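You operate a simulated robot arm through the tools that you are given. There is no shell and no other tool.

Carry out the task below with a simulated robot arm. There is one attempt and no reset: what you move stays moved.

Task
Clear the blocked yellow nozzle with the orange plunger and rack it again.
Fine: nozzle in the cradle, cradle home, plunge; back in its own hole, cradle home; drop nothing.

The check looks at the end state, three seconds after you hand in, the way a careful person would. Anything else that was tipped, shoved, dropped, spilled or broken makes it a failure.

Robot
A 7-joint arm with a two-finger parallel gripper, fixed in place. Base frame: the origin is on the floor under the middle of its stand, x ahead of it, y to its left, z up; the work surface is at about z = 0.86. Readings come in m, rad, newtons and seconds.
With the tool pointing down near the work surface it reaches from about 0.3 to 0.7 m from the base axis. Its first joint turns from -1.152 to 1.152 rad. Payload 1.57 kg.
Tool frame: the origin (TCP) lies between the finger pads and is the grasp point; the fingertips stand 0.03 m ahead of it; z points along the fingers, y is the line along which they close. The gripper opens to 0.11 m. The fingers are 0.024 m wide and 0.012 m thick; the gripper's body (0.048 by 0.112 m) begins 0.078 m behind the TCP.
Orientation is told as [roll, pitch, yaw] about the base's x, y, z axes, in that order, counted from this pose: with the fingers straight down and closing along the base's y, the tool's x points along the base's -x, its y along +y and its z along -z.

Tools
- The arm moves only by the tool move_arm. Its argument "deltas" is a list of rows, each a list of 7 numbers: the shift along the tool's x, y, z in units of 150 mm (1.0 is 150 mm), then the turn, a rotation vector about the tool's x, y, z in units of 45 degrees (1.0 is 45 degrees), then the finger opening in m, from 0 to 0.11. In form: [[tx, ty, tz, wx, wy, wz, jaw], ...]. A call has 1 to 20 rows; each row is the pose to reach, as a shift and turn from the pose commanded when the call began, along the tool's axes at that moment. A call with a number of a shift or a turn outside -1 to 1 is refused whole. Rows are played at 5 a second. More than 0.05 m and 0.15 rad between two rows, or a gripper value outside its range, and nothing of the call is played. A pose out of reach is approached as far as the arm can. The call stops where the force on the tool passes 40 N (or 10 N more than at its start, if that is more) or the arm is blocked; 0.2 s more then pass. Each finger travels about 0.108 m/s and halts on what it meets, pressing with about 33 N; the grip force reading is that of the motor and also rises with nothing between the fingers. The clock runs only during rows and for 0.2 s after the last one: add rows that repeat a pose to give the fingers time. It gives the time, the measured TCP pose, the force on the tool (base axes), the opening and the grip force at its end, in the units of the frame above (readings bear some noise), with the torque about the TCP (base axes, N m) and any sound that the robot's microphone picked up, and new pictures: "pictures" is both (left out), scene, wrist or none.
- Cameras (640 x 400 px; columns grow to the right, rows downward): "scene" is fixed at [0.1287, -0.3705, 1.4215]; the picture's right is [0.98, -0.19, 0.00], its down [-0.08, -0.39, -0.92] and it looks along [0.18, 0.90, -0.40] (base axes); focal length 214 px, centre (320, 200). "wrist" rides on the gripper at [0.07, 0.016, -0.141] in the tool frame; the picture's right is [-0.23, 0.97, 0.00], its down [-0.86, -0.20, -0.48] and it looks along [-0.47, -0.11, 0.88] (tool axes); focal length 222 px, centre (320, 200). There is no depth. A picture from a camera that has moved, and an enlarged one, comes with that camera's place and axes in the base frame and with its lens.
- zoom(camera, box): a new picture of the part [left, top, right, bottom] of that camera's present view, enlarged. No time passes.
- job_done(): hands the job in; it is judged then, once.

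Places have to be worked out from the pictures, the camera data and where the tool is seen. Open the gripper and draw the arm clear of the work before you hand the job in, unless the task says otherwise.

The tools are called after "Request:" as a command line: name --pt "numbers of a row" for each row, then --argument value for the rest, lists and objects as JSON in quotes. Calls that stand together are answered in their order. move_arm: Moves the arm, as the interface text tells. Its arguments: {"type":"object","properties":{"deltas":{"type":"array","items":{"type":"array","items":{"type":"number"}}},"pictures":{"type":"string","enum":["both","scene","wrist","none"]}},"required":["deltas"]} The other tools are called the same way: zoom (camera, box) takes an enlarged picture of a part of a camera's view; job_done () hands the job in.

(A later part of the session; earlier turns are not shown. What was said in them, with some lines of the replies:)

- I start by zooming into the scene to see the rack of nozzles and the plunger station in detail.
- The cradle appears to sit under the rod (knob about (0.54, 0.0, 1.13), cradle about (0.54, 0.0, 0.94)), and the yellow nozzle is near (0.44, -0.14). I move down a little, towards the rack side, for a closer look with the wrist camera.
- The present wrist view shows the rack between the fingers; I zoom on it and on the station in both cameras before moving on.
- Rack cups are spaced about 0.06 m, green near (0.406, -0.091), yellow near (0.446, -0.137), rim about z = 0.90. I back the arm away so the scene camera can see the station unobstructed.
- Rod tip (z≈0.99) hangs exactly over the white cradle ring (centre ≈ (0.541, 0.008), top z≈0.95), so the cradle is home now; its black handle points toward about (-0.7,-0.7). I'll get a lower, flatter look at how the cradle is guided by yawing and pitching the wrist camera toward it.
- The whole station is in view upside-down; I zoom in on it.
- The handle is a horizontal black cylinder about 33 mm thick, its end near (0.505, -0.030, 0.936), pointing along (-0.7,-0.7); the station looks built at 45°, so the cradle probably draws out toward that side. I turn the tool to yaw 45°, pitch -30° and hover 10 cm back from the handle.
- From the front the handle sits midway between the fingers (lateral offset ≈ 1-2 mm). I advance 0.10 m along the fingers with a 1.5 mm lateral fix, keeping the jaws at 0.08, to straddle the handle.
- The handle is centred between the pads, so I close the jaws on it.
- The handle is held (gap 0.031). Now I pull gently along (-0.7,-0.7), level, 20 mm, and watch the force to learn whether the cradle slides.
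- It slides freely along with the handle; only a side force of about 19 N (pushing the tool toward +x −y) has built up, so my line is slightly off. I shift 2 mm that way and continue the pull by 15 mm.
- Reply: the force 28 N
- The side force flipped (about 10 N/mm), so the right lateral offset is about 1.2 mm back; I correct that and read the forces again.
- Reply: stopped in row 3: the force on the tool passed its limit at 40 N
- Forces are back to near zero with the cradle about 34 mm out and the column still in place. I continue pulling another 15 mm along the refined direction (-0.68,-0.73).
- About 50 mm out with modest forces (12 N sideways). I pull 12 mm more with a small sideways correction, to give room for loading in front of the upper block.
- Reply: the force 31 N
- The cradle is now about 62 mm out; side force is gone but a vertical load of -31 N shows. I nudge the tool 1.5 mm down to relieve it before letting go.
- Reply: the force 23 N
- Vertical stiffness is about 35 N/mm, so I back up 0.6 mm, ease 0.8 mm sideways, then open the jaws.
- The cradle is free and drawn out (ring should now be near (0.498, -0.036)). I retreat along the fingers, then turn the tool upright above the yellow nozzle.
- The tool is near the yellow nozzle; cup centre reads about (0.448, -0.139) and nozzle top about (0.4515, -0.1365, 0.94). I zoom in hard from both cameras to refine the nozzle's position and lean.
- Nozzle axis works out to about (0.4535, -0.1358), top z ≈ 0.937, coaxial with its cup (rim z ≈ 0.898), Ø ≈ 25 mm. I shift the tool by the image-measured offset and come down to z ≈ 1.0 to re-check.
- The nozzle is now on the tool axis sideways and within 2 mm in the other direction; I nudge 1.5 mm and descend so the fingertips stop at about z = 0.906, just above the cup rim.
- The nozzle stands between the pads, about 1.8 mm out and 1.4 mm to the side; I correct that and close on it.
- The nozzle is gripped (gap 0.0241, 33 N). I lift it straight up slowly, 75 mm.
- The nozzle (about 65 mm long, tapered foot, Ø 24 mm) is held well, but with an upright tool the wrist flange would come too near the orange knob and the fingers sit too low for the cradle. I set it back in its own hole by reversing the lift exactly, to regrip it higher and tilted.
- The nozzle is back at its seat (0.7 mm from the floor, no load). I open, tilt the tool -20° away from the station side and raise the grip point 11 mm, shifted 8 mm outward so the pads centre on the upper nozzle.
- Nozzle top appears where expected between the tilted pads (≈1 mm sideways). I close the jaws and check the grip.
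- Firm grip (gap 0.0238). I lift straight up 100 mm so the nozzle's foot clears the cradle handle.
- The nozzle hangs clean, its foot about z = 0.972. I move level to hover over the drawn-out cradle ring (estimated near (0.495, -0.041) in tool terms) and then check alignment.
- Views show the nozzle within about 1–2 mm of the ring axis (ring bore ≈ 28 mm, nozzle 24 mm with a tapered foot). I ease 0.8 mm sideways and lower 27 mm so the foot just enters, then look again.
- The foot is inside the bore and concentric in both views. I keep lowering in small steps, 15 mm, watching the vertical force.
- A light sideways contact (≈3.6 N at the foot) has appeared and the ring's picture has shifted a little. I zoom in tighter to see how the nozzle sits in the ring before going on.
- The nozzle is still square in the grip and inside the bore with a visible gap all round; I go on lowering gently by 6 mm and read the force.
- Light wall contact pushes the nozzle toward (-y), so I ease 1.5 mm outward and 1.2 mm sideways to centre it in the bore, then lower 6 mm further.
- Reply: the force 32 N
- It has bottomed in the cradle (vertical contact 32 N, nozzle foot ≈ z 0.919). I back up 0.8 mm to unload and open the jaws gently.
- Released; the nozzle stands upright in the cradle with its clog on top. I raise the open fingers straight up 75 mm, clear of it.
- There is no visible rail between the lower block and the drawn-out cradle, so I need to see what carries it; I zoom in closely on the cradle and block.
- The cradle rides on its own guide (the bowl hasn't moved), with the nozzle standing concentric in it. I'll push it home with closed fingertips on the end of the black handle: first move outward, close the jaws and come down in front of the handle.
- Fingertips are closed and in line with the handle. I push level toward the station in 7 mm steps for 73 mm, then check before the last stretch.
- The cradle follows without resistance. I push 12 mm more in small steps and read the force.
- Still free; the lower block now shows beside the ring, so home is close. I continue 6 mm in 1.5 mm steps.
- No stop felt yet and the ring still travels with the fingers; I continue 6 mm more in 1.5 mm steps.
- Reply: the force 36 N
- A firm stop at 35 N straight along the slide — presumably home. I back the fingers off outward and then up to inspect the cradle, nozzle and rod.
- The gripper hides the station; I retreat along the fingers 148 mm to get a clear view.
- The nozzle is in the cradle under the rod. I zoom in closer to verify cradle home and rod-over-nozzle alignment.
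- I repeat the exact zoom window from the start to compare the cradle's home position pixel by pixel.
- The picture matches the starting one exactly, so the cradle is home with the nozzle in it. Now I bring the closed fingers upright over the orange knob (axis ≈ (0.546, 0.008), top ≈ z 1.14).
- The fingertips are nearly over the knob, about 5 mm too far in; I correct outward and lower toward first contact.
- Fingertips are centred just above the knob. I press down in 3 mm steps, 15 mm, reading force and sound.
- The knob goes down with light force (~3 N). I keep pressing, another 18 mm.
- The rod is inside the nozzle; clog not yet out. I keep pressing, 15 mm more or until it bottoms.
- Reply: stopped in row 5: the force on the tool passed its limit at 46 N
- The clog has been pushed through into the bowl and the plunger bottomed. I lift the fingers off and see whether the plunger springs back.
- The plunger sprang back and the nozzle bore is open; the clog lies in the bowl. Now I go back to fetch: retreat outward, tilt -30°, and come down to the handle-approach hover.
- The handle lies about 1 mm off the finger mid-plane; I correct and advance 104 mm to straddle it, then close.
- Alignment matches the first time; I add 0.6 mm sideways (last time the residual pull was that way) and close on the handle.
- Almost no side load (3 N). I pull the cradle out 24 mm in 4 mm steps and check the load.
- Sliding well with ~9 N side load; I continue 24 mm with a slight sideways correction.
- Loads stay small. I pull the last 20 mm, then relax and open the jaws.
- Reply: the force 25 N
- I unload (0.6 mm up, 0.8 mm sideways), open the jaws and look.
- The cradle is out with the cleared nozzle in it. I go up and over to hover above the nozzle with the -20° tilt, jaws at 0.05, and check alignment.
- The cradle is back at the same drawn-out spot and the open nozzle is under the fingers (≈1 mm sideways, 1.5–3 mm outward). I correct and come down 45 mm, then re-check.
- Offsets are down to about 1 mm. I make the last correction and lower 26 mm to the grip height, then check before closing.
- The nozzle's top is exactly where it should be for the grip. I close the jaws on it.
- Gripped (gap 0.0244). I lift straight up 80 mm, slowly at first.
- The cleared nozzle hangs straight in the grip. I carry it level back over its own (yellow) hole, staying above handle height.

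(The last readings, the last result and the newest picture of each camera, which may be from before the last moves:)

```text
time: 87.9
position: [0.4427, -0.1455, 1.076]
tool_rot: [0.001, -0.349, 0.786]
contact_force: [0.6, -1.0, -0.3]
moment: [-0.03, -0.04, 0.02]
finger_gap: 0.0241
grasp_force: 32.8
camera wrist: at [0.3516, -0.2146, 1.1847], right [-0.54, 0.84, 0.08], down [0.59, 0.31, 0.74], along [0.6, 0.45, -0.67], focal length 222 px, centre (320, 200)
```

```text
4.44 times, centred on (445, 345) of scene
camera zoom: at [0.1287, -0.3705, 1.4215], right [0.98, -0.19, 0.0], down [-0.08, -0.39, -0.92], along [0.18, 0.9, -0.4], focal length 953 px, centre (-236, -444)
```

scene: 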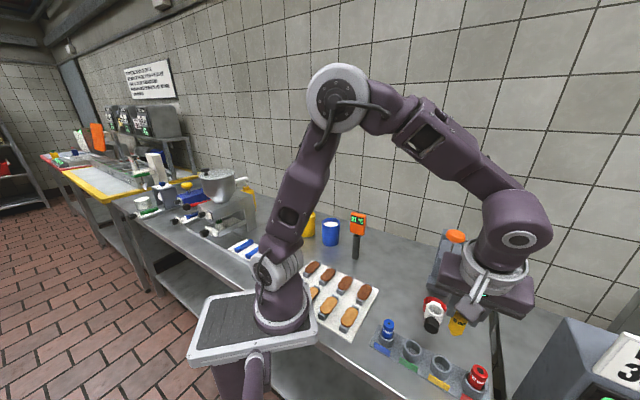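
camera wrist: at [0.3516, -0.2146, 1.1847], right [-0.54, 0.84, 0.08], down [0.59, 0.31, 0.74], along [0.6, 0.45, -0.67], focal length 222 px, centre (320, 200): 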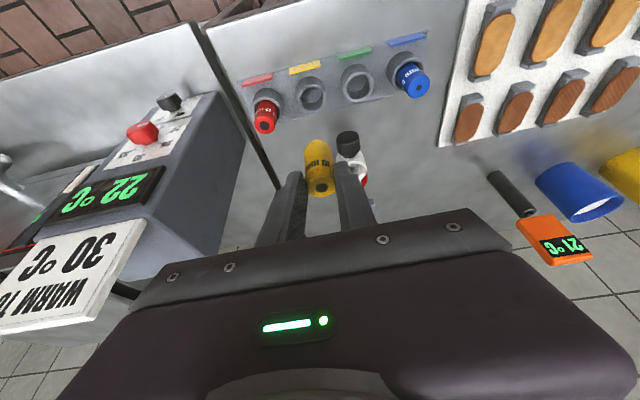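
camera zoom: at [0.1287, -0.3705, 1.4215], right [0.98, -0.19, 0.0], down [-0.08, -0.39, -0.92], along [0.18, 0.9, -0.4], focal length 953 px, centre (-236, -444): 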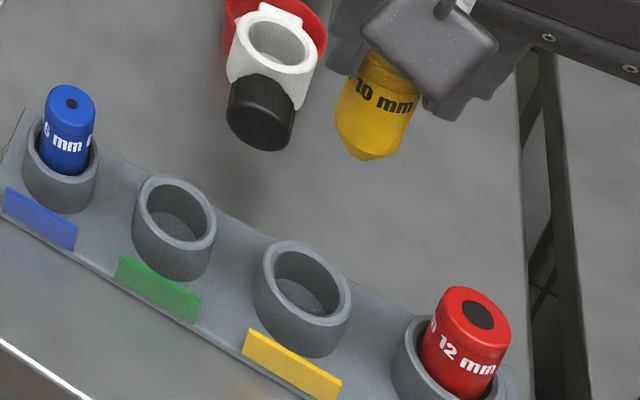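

It hovers over the yellow hole, aligned sideways within about 1 mm. I descend 85 mm (foot still ~16 mm above the rim) and re-measure.

Request:
move_arm --pt "0.0388 0 0.1065 0 0 0 0.015" --pt "0.0775 0 0.2131 0 0 0 0.015" --pt "0.1163 0 0.3196 0 0 0 0.015" --pt "0.155 0 0.4262 0 0 0 0.015" --pt "0.1938 0 0.5327 0 0 0 0.015" --pt "0.1938 0 0.5327 0 0 0 0.015"

Request:
zoom --camera "wrist" --box '[270, 95, 370, 215]'

Request:
zoom --camera "scene" --box '[415, 318, 485, 388]'

```text
time: 89.3
position: [0.4426, -0.1457, 0.9916]
tool_rot: [0.0, -0.349, 0.787]
contact_force: [-0.3, 0.1, -0.3]
moment: [0.04, 0.02, 0.0]
finger_gap: 0.0241
grasp_force: 33.1
camera wrist: at [0.3516, -0.2149, 1.0992], right [-0.54, 0.84, 0.08], down [0.59, 0.31, 0.74], along [0.6, 0.45, -0.67], focal length 222 px, centre (320, 200)
```

scene: 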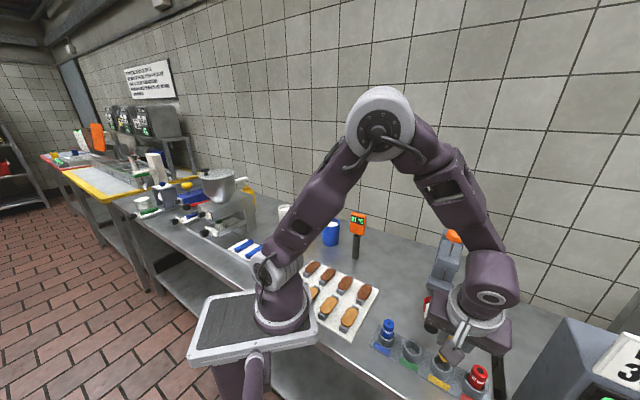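
wrist: 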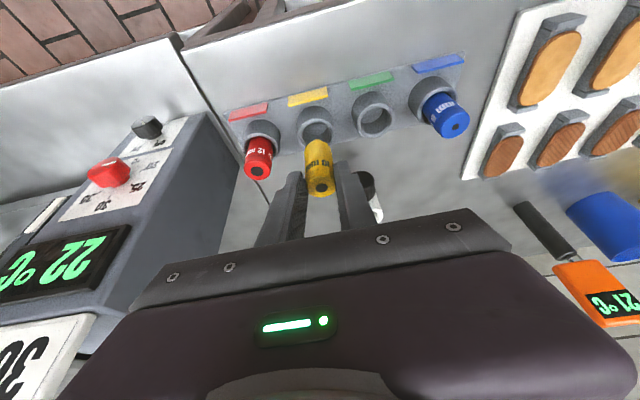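

```text
3.33 times, centred on (320, 155) of wrist
camera zoom: at [0.3516, -0.2149, 1.0992], right [-0.54, 0.84, 0.08], down [0.59, 0.31, 0.74], along [0.6, 0.45, -0.67], focal length 740 px, centre (320, 350)
```

zoom: 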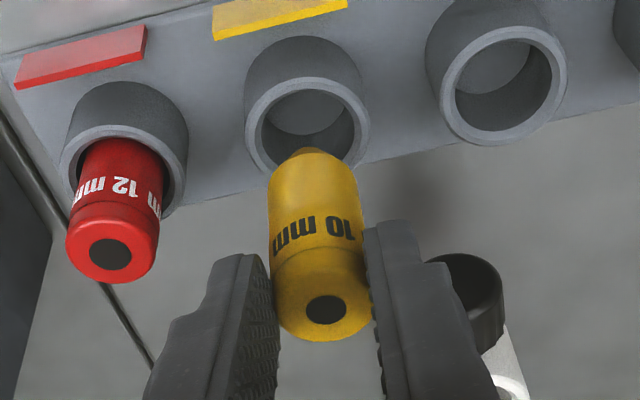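

```text
5.71 times, centred on (450, 353) of scene
camera zoom: at [0.1287, -0.3705, 1.4215], right [0.98, -0.19, 0.0], down [-0.08, -0.39, -0.92], along [0.18, 0.9, -0.4], focal length 1226 px, centre (-423, -674)
```

zoom: 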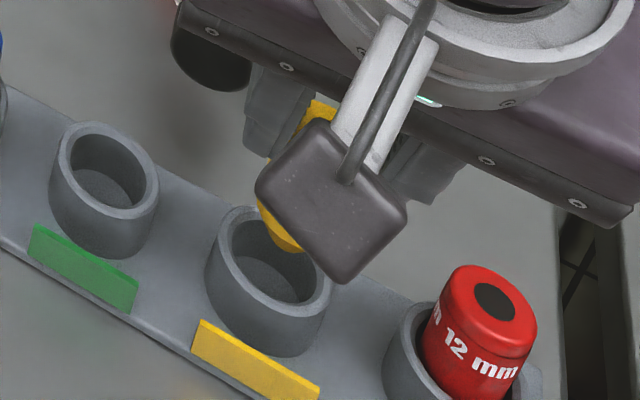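

I compare the nozzle's seat in the fingers with the earlier (rack) grip by repeating the same zoom window.

Request:
zoom --camera "wrist" --box '[270, 115, 370, 215]'

Request:
zoom --camera "wrist" --box '[285, 100, 350, 165]'

```text
4.00 times, centred on (320, 165) of wrist
camera zoom: at [0.3516, -0.2149, 1.0992], right [-0.54, 0.84, 0.08], down [0.59, 0.31, 0.74], along [0.6, 0.45, -0.67], focal length 888 px, centre (320, 340)
```

zoom: 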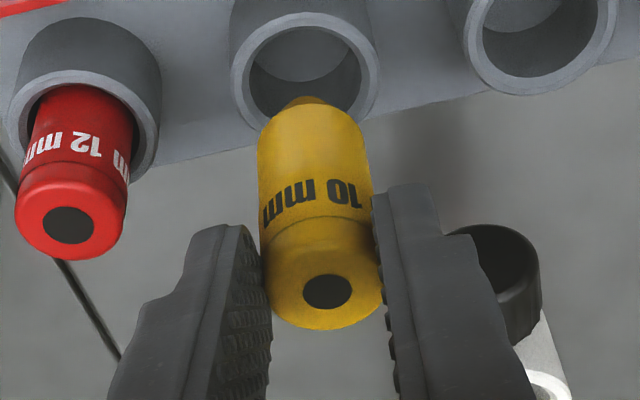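

```text
6.15 times, centred on (318, 132) of wrist
camera zoom: at [0.3516, -0.2149, 1.0992], right [-0.54, 0.84, 0.08], down [0.59, 0.31, 0.74], along [0.6, 0.45, -0.67], focal length 1367 px, centre (335, 615)
```

zoom: 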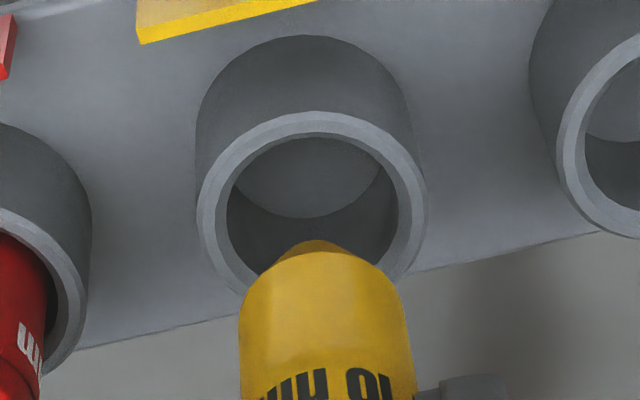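

The grip matches within a millimetre or so; the hole sits about 1.2 mm further in and 0.4 mm to the side of the nozzle axis. I apply that and lower in small steps until the foot is ~12 mm inside, watching side forces.

Request:
move_arm --pt "-0.0075 0.003 0.0027 0 0 0 0.015" --pt "0.0085 0.003 0.0467 0 0 0 0.015" --pt "0.0245 0.003 0.0907 0 0 0 0.015" --pt "0.036 0.003 0.122 0 0 0 0.015" --pt "0.0474 0.003 0.1533 0 0 0 0.015" --pt "0.0575 0.003 0.1813 0 0 0 0.015" --pt "0.0575 0.003 0.1813 0 0 0 0.015"

Request:
zoom --camera "wrist" --box '[285, 110, 350, 175]'

Request:
zoom --camera "scene" --box '[415, 318, 485, 388]'

```text
time: 90.9
position: [0.4436, -0.1456, 0.9634]
tool_rot: [0.0, -0.351, 0.787]
contact_force: [-0.5, 0.7, 0.3]
moment: [-0.03, -0.03, -0.03]
finger_gap: 0.0241
grasp_force: 33.4
camera wrist: at [0.3523, -0.2144, 1.0711], right [-0.54, 0.84, 0.08], down [0.59, 0.31, 0.74], along [0.6, 0.45, -0.67], focal length 222 px, centre (320, 200)
```

scene: 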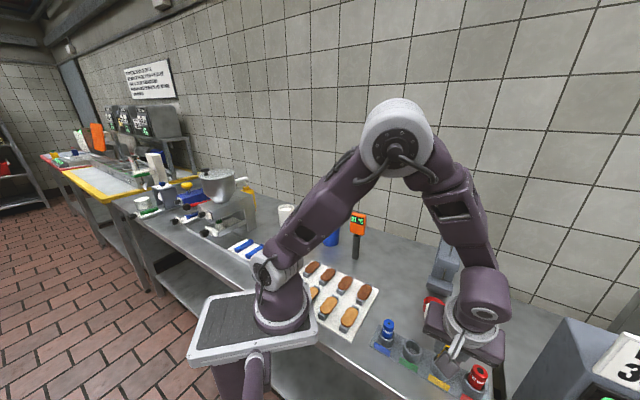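
wrist: 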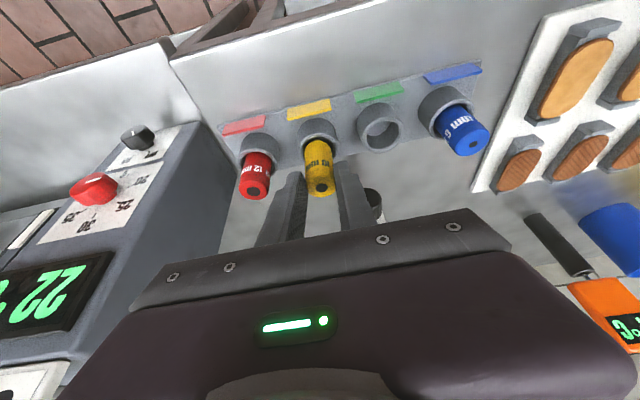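

```text
6.15 times, centred on (318, 142) of wrist
camera zoom: at [0.3523, -0.2144, 1.0711], right [-0.54, 0.84, 0.08], down [0.59, 0.31, 0.74], along [0.6, 0.45, -0.67], focal length 1367 px, centre (335, 554)
```

zoom: 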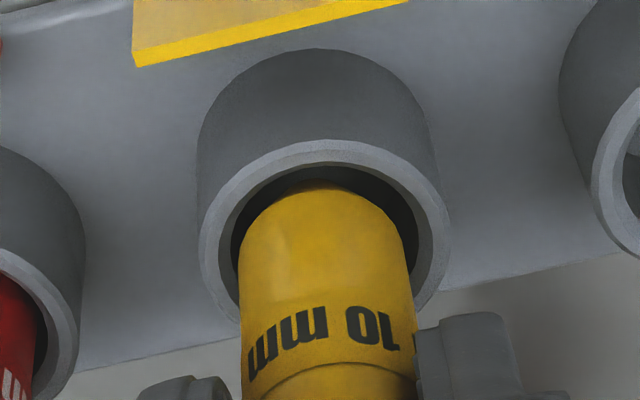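

```text
5.71 times, centred on (450, 353) of scene
camera zoom: at [0.1287, -0.3705, 1.4215], right [0.98, -0.19, 0.0], down [-0.08, -0.39, -0.92], along [0.18, 0.9, -0.4], focal length 1226 px, centre (-423, -674)
```

zoom: 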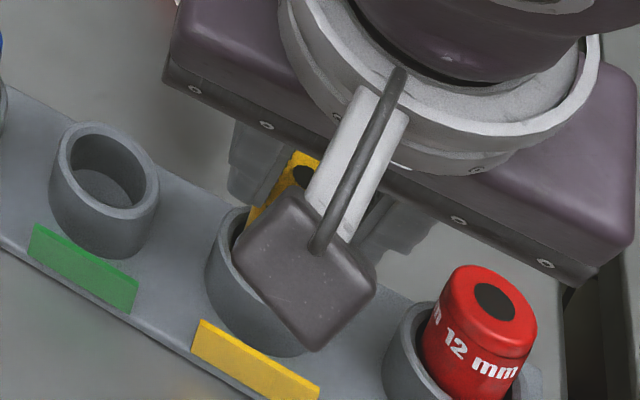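

The nozzle is in the hole, evenly centred, with no side force. I lower the rest in 2–3 mm steps, 13 mm.

Request:
move_arm --pt "0.0068 0 0.0188 0 0 0 0.015" --pt "0.0137 0 0.0376 0 0 0 0.015" --pt "0.0194 0 0.0533 0 0 0 0.015" --pt "0.0251 0 0.0689 0 0 0 0.015" --pt "0.0296 0 0.0815 0 0 0 0.015" --pt "0.0296 0 0.0815 0 0 0 0.015" --pictures "wrist"

Request:
zoom --camera "wrist" --box '[285, 110, 350, 175]'

```text
time: 92.3
position: [0.444, -0.1449, 0.949]
tool_rot: [0.001, -0.35, 0.787]
contact_force: [-0.7, -0.1, 0.4]
moment: [-0.03, 0.0, 0.0]
finger_gap: 0.024
grasp_force: 33.2
camera wrist: at [0.3517, -0.2137, 1.0581], right [-0.54, 0.84, 0.08], down [0.59, 0.31, 0.74], along [0.6, 0.45, -0.67], focal length 222 px, centre (320, 200)
```

wrist: 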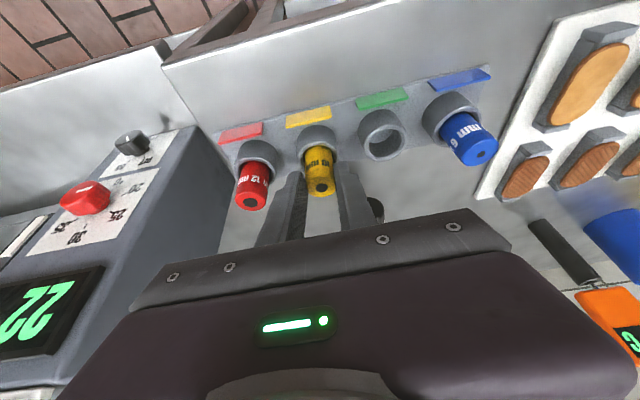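

```text
6.15 times, centred on (318, 142) of wrist
camera zoom: at [0.3517, -0.2137, 1.0581], right [-0.54, 0.84, 0.08], down [0.59, 0.31, 0.74], along [0.6, 0.45, -0.67], focal length 1367 px, centre (335, 554)
```

zoom: 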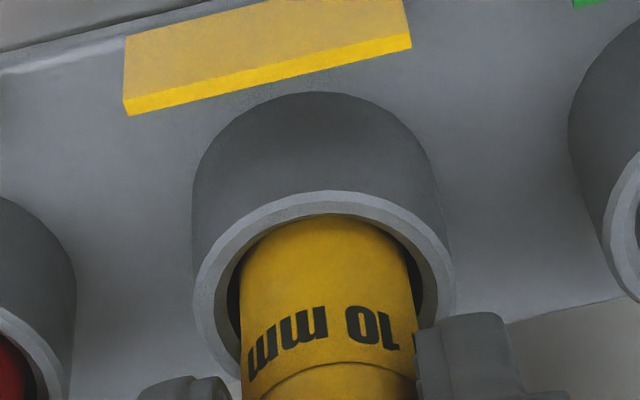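

No floor contact yet; I lower 2 mm more in 0.7 mm steps.

Request:
move_arm --pt "0.0016 0 0.0044 0 0 0 0.015" --pt "0.0032 0 0.0088 0 0 0 0.015" --pt "0.0046 0 0.0125 0 0 0 0.015" --pt "0.0046 0 0.0125 0 0 0 0.015" --pictures "none"

```text
time: 93.3
position: [0.444, -0.1461, 0.949]
tool_rot: [-0.002, -0.35, 0.789]
contact_force: [-1.3, 1.2, 32.1]
moment: [0.44, -0.15, -0.01]
finger_gap: 0.0241
grasp_force: 32.3
```

Seated on the floor of its hole (32 N). I back off 0.8 mm and open the jaws.

Request:
move_arm --pt "-0.0018 0 -0.005 0 0 0 0.015" --pt "-0.0018 0 -0.005 0 0 0 0.015" --pt "-0.0018 0 -0.005 0 0 0 0.027" --pt "-0.0018 0 -0.005 0 0 0 0.034" --pt "-0.0018 0 -0.005 0 0 0 0.046" --pt "-0.0018 0 -0.005 0 0 0 0.05" --pt "-0.0018 0 -0.005 0 0 0 0.05" --pictures "wrist"

Request:
zoom --camera "wrist" --box '[270, 115, 370, 215]'

```text
time: 94.9
position: [0.4434, -0.146, 0.9488]
tool_rot: [0.0, -0.349, 0.787]
contact_force: [0.3, 0.1, 0.0]
moment: [0.03, -0.03, 0.01]
finger_gap: 0.05
grasp_force: 0.0
camera wrist: at [0.3521, -0.2143, 1.057], right [-0.54, 0.84, 0.08], down [0.59, 0.31, 0.74], along [0.6, 0.45, -0.67], focal length 222 px, centre (320, 200)
```

wrist: 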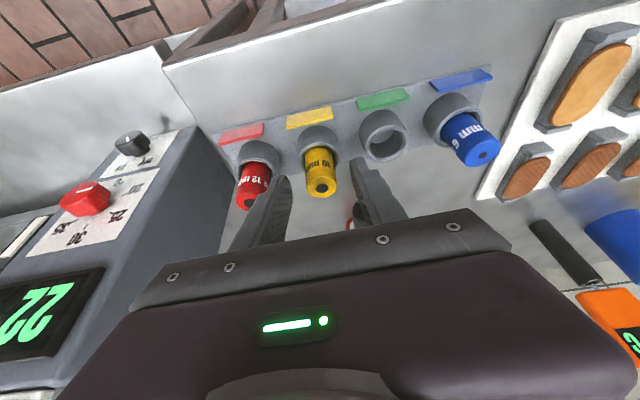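

```text
4.00 times, centred on (320, 165) of wrist
camera zoom: at [0.3521, -0.2143, 1.057], right [-0.54, 0.84, 0.08], down [0.59, 0.31, 0.74], along [0.6, 0.45, -0.67], focal length 888 px, centre (320, 340)
```

zoom: 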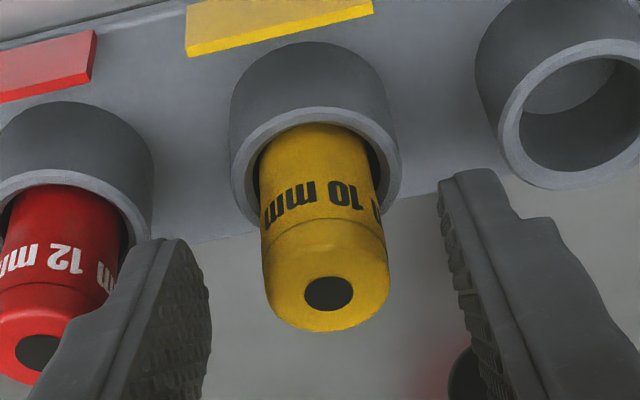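

The yellow nozzle stands upright in its own hole. I rise clear, close the jaws and come down in front of the cradle handle for the push home.

Request:
move_arm --pt "-0.0627 0 -0.172 0 0 0 0.05" --pt "-0.1254 0 -0.3447 0 0 0 0.05" --pt "-0.1881 0 -0.517 0 0 0 0.05" --pt "-0.2508 0 -0.6893 0 0 0 0.05" --pt "-0.3317 0.1204 -0.6599 0 0 0 0.02" --pt "-0.4125 0.2407 -0.6305 0 0 0 0.0" --pt "-0.4125 0.2407 -0.6305 0 0 0 0.0"

Request:
zoom --camera "scene" --box '[400, 270, 490, 400]'

Request:
zoom --camera "wrist" --box '[240, 60, 400, 215]'

```text
time: 96.5
position: [0.4358, -0.1019, 1.0605]
tool_rot: [0.0, -0.35, 0.787]
contact_force: [-0.7, 0.0, -0.1]
moment: [-0.03, 0.02, -0.04]
finger_gap: 0.0
grasp_force: 20.7
camera wrist: at [0.344, -0.1699, 1.1682], right [-0.54, 0.84, 0.08], down [0.59, 0.31, 0.74], along [0.6, 0.45, -0.67], focal length 222 px, centre (320, 200)
```

scene: 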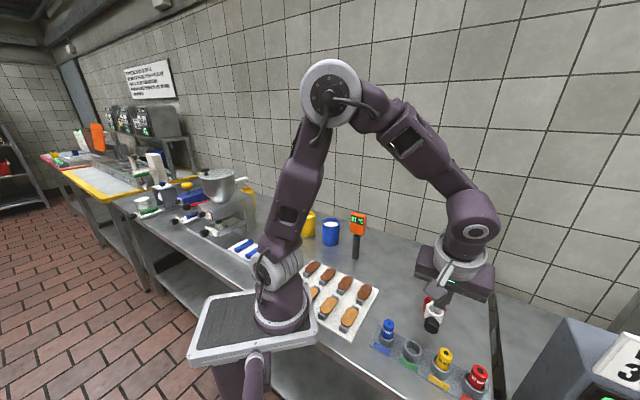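
wrist: 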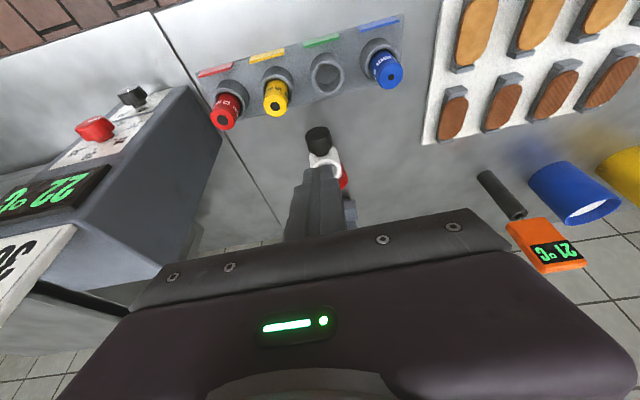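

```text
3.08 times, centred on (445, 335) of scene
camera zoom: at [0.1287, -0.3705, 1.4215], right [0.98, -0.19, 0.0], down [-0.08, -0.39, -0.92], along [0.18, 0.9, -0.4], focal length 660 px, centre (-65, -215)
```

zoom: 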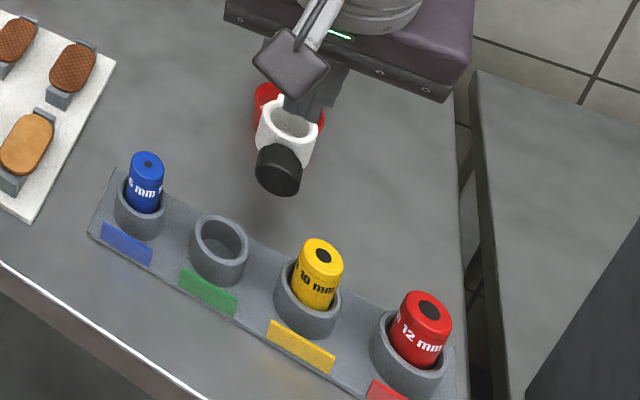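

```text
2.58 times, centred on (320, 138) of wrist
camera zoom: at [0.344, -0.1699, 1.1682], right [-0.54, 0.84, 0.08], down [0.59, 0.31, 0.74], along [0.6, 0.45, -0.67], focal length 573 px, centre (320, 361)
```

zoom: 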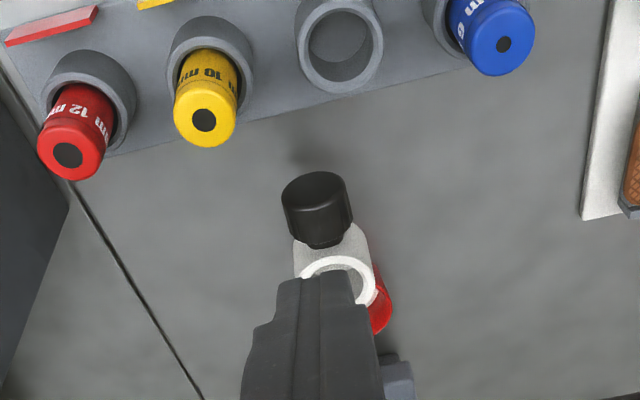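

The rack looks right: yellow back in its own hole. I lower the closed fingers in front of the handle and push it 70 mm toward the station.

Request:
move_arm --pt "0.0575 0 0.158 0 0 0 0.0" --pt "0.1149 0 0.3159 0 0 0 0.0" --pt "0.1724 0 0.4738 0 0 0 0.0" --pt "0.2298 0 0.6317 0 0 0 0.0" --pt "0.2298 0 0.6317 0 0 0 0.0" --pt "0.186 0 0.6477 0 0 0 0.0" --pt "0.1421 0 0.6636 0 0 0 0.0" --pt "0.0982 0 0.6796 0 0 0 0.0" --pt "0.0544 0 0.6955 0 0 0 0.0" --pt "0.0105 0 0.7115 0 0 0 0.0" --pt "-0.0334 0 0.7275 0 0 0 0.0" --pt "-0.0773 0 0.7434 0 0 0 0.0" --pt "-0.1211 0 0.7594 0 0 0 0.0" --pt "-0.165 0 0.7753 0 0 0 0.0" --pt "-0.2089 0 0.7913 0 0 0 0.0" --pt "-0.2089 0 0.7913 0 0 0 0.0"

Request:
zoom --camera "wrist" --box '[260, 100, 400, 230]'

```text
time: 99.9
position: [0.4852, -0.0505, 0.9577]
tool_rot: [0.0, -0.348, 0.786]
contact_force: [0.1, -1.4, 0.4]
moment: [-0.03, 0.0, 0.01]
finger_gap: 0.0
grasp_force: 21.3
camera wrist: at [0.3938, -0.1206, 1.0664], right [-0.54, 0.84, 0.08], down [0.59, 0.31, 0.74], along [0.6, 0.45, -0.67], focal length 222 px, centre (320, 200)
```

scene: 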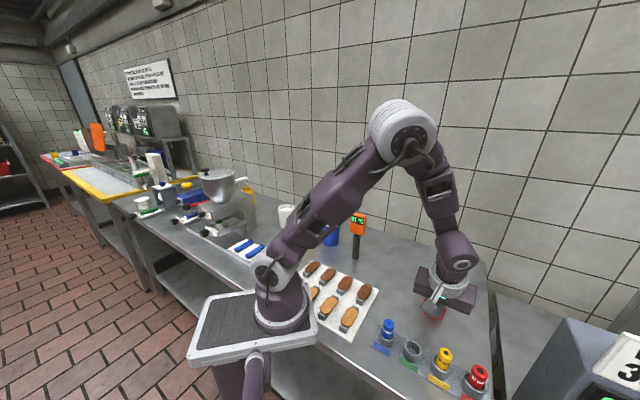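
wrist: 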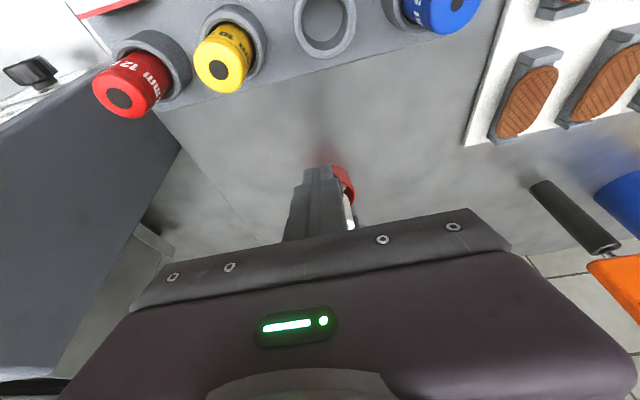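

```text
3.08 times, centred on (330, 165) of wrist
camera zoom: at [0.3938, -0.1206, 1.0664], right [-0.54, 0.84, 0.08], down [0.59, 0.31, 0.74], along [0.6, 0.45, -0.67], focal length 684 px, centre (289, 308)
```

zoom: 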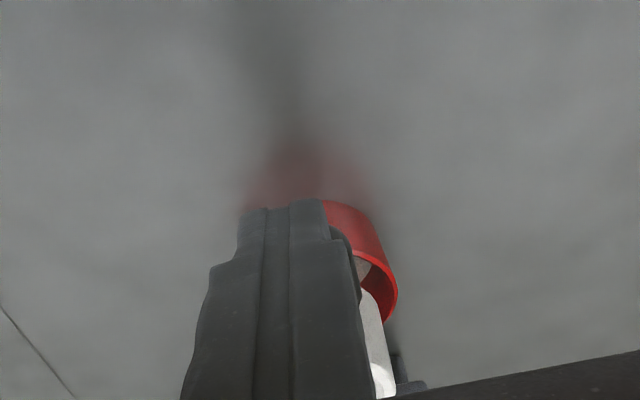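

The cradle follows; about 12 mm remain to the earlier home stop. I push on in small steps.

Request:
move_arm --pt "-0.0188 0 0.0068 0 0 0 0.0" --pt "-0.0376 0 0.0137 0 0 0 0.0" --pt "-0.0564 0 0.0205 0 0 0 0.0" --pt "-0.0658 0 0.0239 0 0 0 0.0" --pt "-0.0752 0 0.0274 0 0 0 0.0" --pt "-0.0752 0 0.0274 0 0 0 0.0" --pictures "none"

```text
time: 101.3
position: [0.4932, -0.0435, 0.9567]
tool_rot: [0.0, -0.35, 0.787]
contact_force: [-0.8, -0.6, -0.7]
moment: [-0.05, 0.02, -0.02]
finger_gap: 0.0
grasp_force: 20.7
```

No stop yet; 3 mm more in 1 mm steps.

Request:
move_arm --pt "-0.0063 0 0.0023 0 0 0 0.0" --pt "-0.0125 0 0.0046 0 0 0 0.0" --pt "-0.0188 0 0.0068 0 0 0 0.0" --pt "-0.0188 0 0.0068 0 0 0 0.0" --pictures "none"

```text
time: 102.3
position: [0.4947, -0.0425, 0.9565]
tool_rot: [0.001, -0.346, 0.786]
contact_force: [-24.2, -24.4, 10.5]
moment: [-0.4, 0.4, -0.02]
finger_gap: 0.0
grasp_force: 21.7
```

The same firm stop at the same place — the cradle is home. I back off outward, then up and away.

Request:
move_arm --pt "0.03 0 -0.011 0 0 0 0.0" --pt "0.125 0 -0.0456 0 0 0 0.0" --pt "0.25 0 -0.0912 0 0 0 0.0" --pt "0.313 0 -0.114 0 0 0 0.0" --pt "0.267 0 -0.262 0 0 0 0.0" --pt "0.222 0 -0.387 0 0 0 0.0" --pt "0.176 0 -0.513 0 0 0 0.0" --pt "0.13 0 -0.638 0 0 0 0.0" --pt "0.13 0 -0.638 0 0 0 0.0" --pictures "none"

Request:
move_arm --pt "0 0 -0.2 0 0.1 0 0.02" --pt "0 0 -0.4 0 0.2 0 0.05" --pt "0 0 -0.6 0 0.3 0 0.08" --pt "0 0 -0.8 0 0.4 0 0.1" --pt "0.2 0 -0.95 0 0.444 0 0.11" --pt "0.4 0 -0.99 0 0.444 0 0.11" --pt "0.6 0 -0.99 0 0.444 0 0.11" --pt "0.6 0 -0.99 0 0.444 0 0.11"

Request:
zoom --camera "scene" --box '[400, 270, 480, 320]'

Request:
zoom --camera "scene" --box '[360, 300, 520, 400]'

Request:
zoom --camera "scene" --box '[405, 225, 485, 275]'

```text
time: 104.3
position: [0.4592, -0.0764, 1.0399]
tool_rot: [0.001, -0.348, 0.787]
contact_force: [-0.3, -0.5, -0.1]
moment: [-0.01, -0.03, -0.01]
finger_gap: 0.0001
grasp_force: 21.4
```

```text
time: 106.1
position: [0.3657, -0.1735, 1.1496]
tool_rot: [-0.001, 0.0, 0.787]
contact_force: [-0.1, 0.0, 0.1]
moment: [0.0, 0.01, 0.03]
finger_gap: 0.1102
grasp_force: 0.1
camera wrist: at [0.3049, -0.2094, 1.29], right [-0.53, 0.85, 0.0], down [0.74, 0.47, 0.48], along [0.41, 0.25, -0.88], focal length 222 px, centre (320, 200)
```

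scene: 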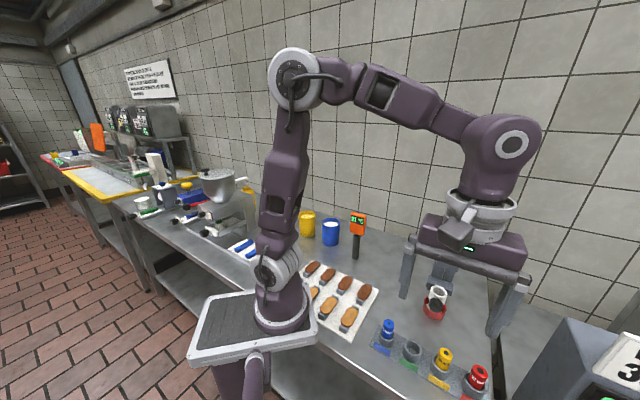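
wrist: 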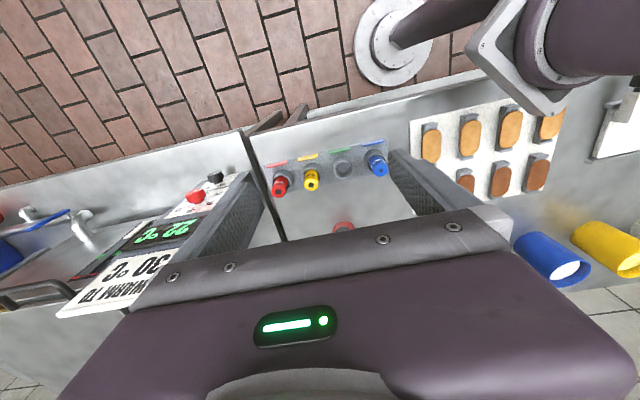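

```text
8.00 times, centred on (440, 295) of scene
camera zoom: at [0.1286, -0.3705, 1.4215], right [0.98, -0.19, 0.0], down [-0.08, -0.39, -0.92], along [0.18, 0.9, -0.4], focal length 1716 px, centre (-640, -560)
```

zoom: 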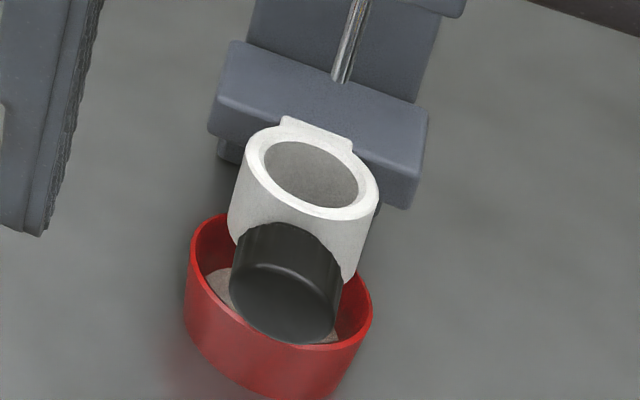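

```text
4.00 times, centred on (440, 350) of scene
camera zoom: at [0.1286, -0.3705, 1.4215], right [0.98, -0.19, 0.0], down [-0.08, -0.39, -0.92], along [0.18, 0.9, -0.4], focal length 858 px, centre (-160, -400)
```

zoom: 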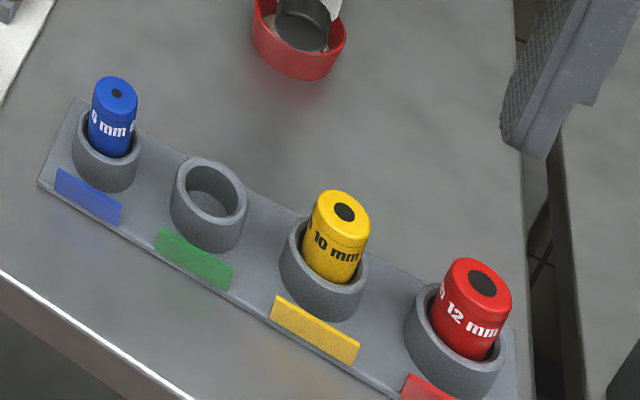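

```text
8.00 times, centred on (445, 250) of scene
camera zoom: at [0.1286, -0.3705, 1.4215], right [0.98, -0.19, 0.0], down [-0.08, -0.39, -0.92], along [0.18, 0.9, -0.4], focal length 1716 px, centre (-680, -200)
```

zoom: 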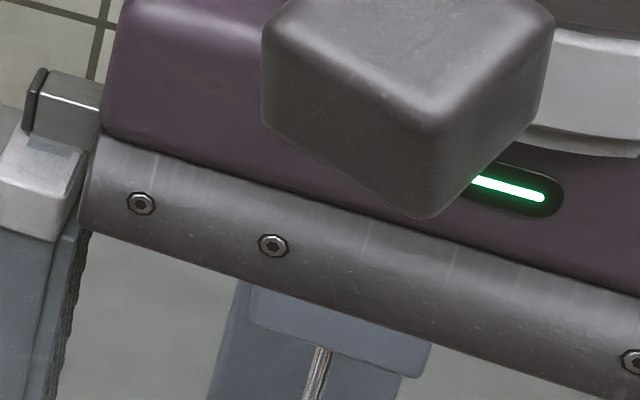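

Everything matches the start: cradle home and empty, clog in the bowl, yellow nozzle clear and back in its own hole, neighbours untouched. I draw the open gripper well up and away, then take a last look.

Request:
move_arm --pt "0 0 -0.2 0 0 0 0.11" --pt "0 0.1 -0.4 0 0 0 0.11" --pt "0 0.25 -0.6 0 0 0 0.11" --pt "0 0.45 -0.8 0 0 0 0.11" --pt "0 0.667 -0.8 0 0 0 0.11" --pt "0 0.667 -0.8 0 0 0 0.11"

Request:
zoom --camera "scene" --box '[380, 220, 500, 400]'

```text
time: 107.5
position: [0.2912, -0.1037, 1.2708]
tool_rot: [0.0, -0.001, 0.787]
contact_force: [0.2, -0.1, -0.6]
moment: [0.0, -0.01, 0.03]
finger_gap: 0.1102
grasp_force: 0.0
camera wrist: at [0.2312, -0.1398, 1.4105], right [-0.53, 0.85, 0.0], down [0.74, 0.47, 0.48], along [0.41, 0.25, -0.88], focal length 222 px, centre (320, 200)
```

scene: 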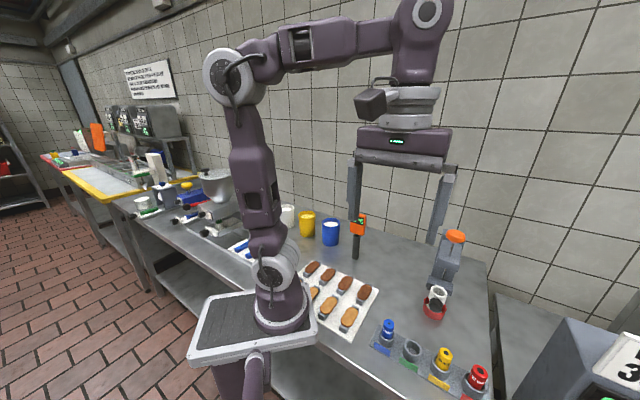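
wrist: 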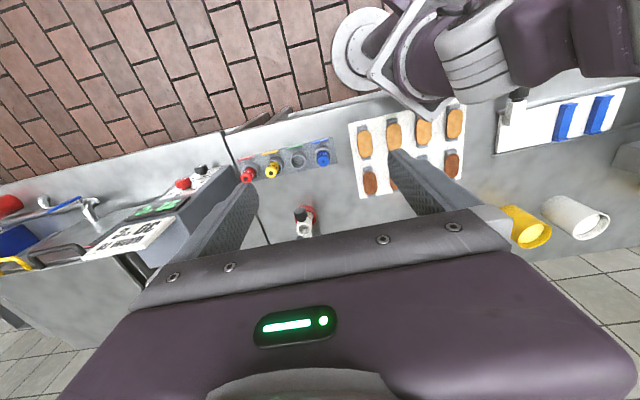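

```text
2.22 times, centred on (440, 310) of scene
camera zoom: at [0.1286, -0.3705, 1.4215], right [0.98, -0.19, 0.0], down [-0.08, -0.39, -0.92], along [0.18, 0.9, -0.4], focal length 477 px, centre (53, -44)
```

zoom: 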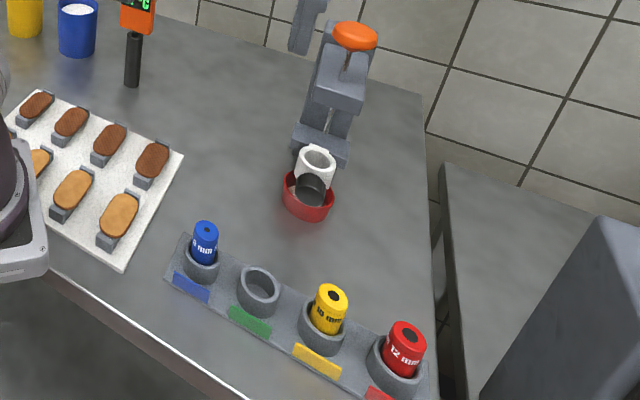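

The last pictures show the yellow nozzle cleared and upright in its own hole, and the cradle home. The plunger is up, the clog is in the bowl, nothing else has moved, and the arm is open and clear. I hand the job in.

Request:
job_done

```text
The job is handed in.
```

The yellow nozzle is cleared and back upright in its own hole, and I handed the job in.

- **Clearing:** I drew the cradle out, set the nozzle in it, pushed the cradle home and pressed the orange plunger down. The clog went through into the red bowl and the plunger sprang back up.
- **Racking:** I drew the cradle out again, returned the nozzle to the yellow hole and pushed the cradle home. It hit the same stop both times, and its picture matches the one from the start.
- **Extra step:** On the first lift I set the nozzle back in its hole and regripped it, higher and tilted. An upright tool would have come too close to the plunger knob.
- **Surroundings:** The red and blue nozzles, the bowl and everything else on the bench look as they did at the start. Nothing was dropped.
- **Arm:** The gripper is open and the arm is clear of the work.
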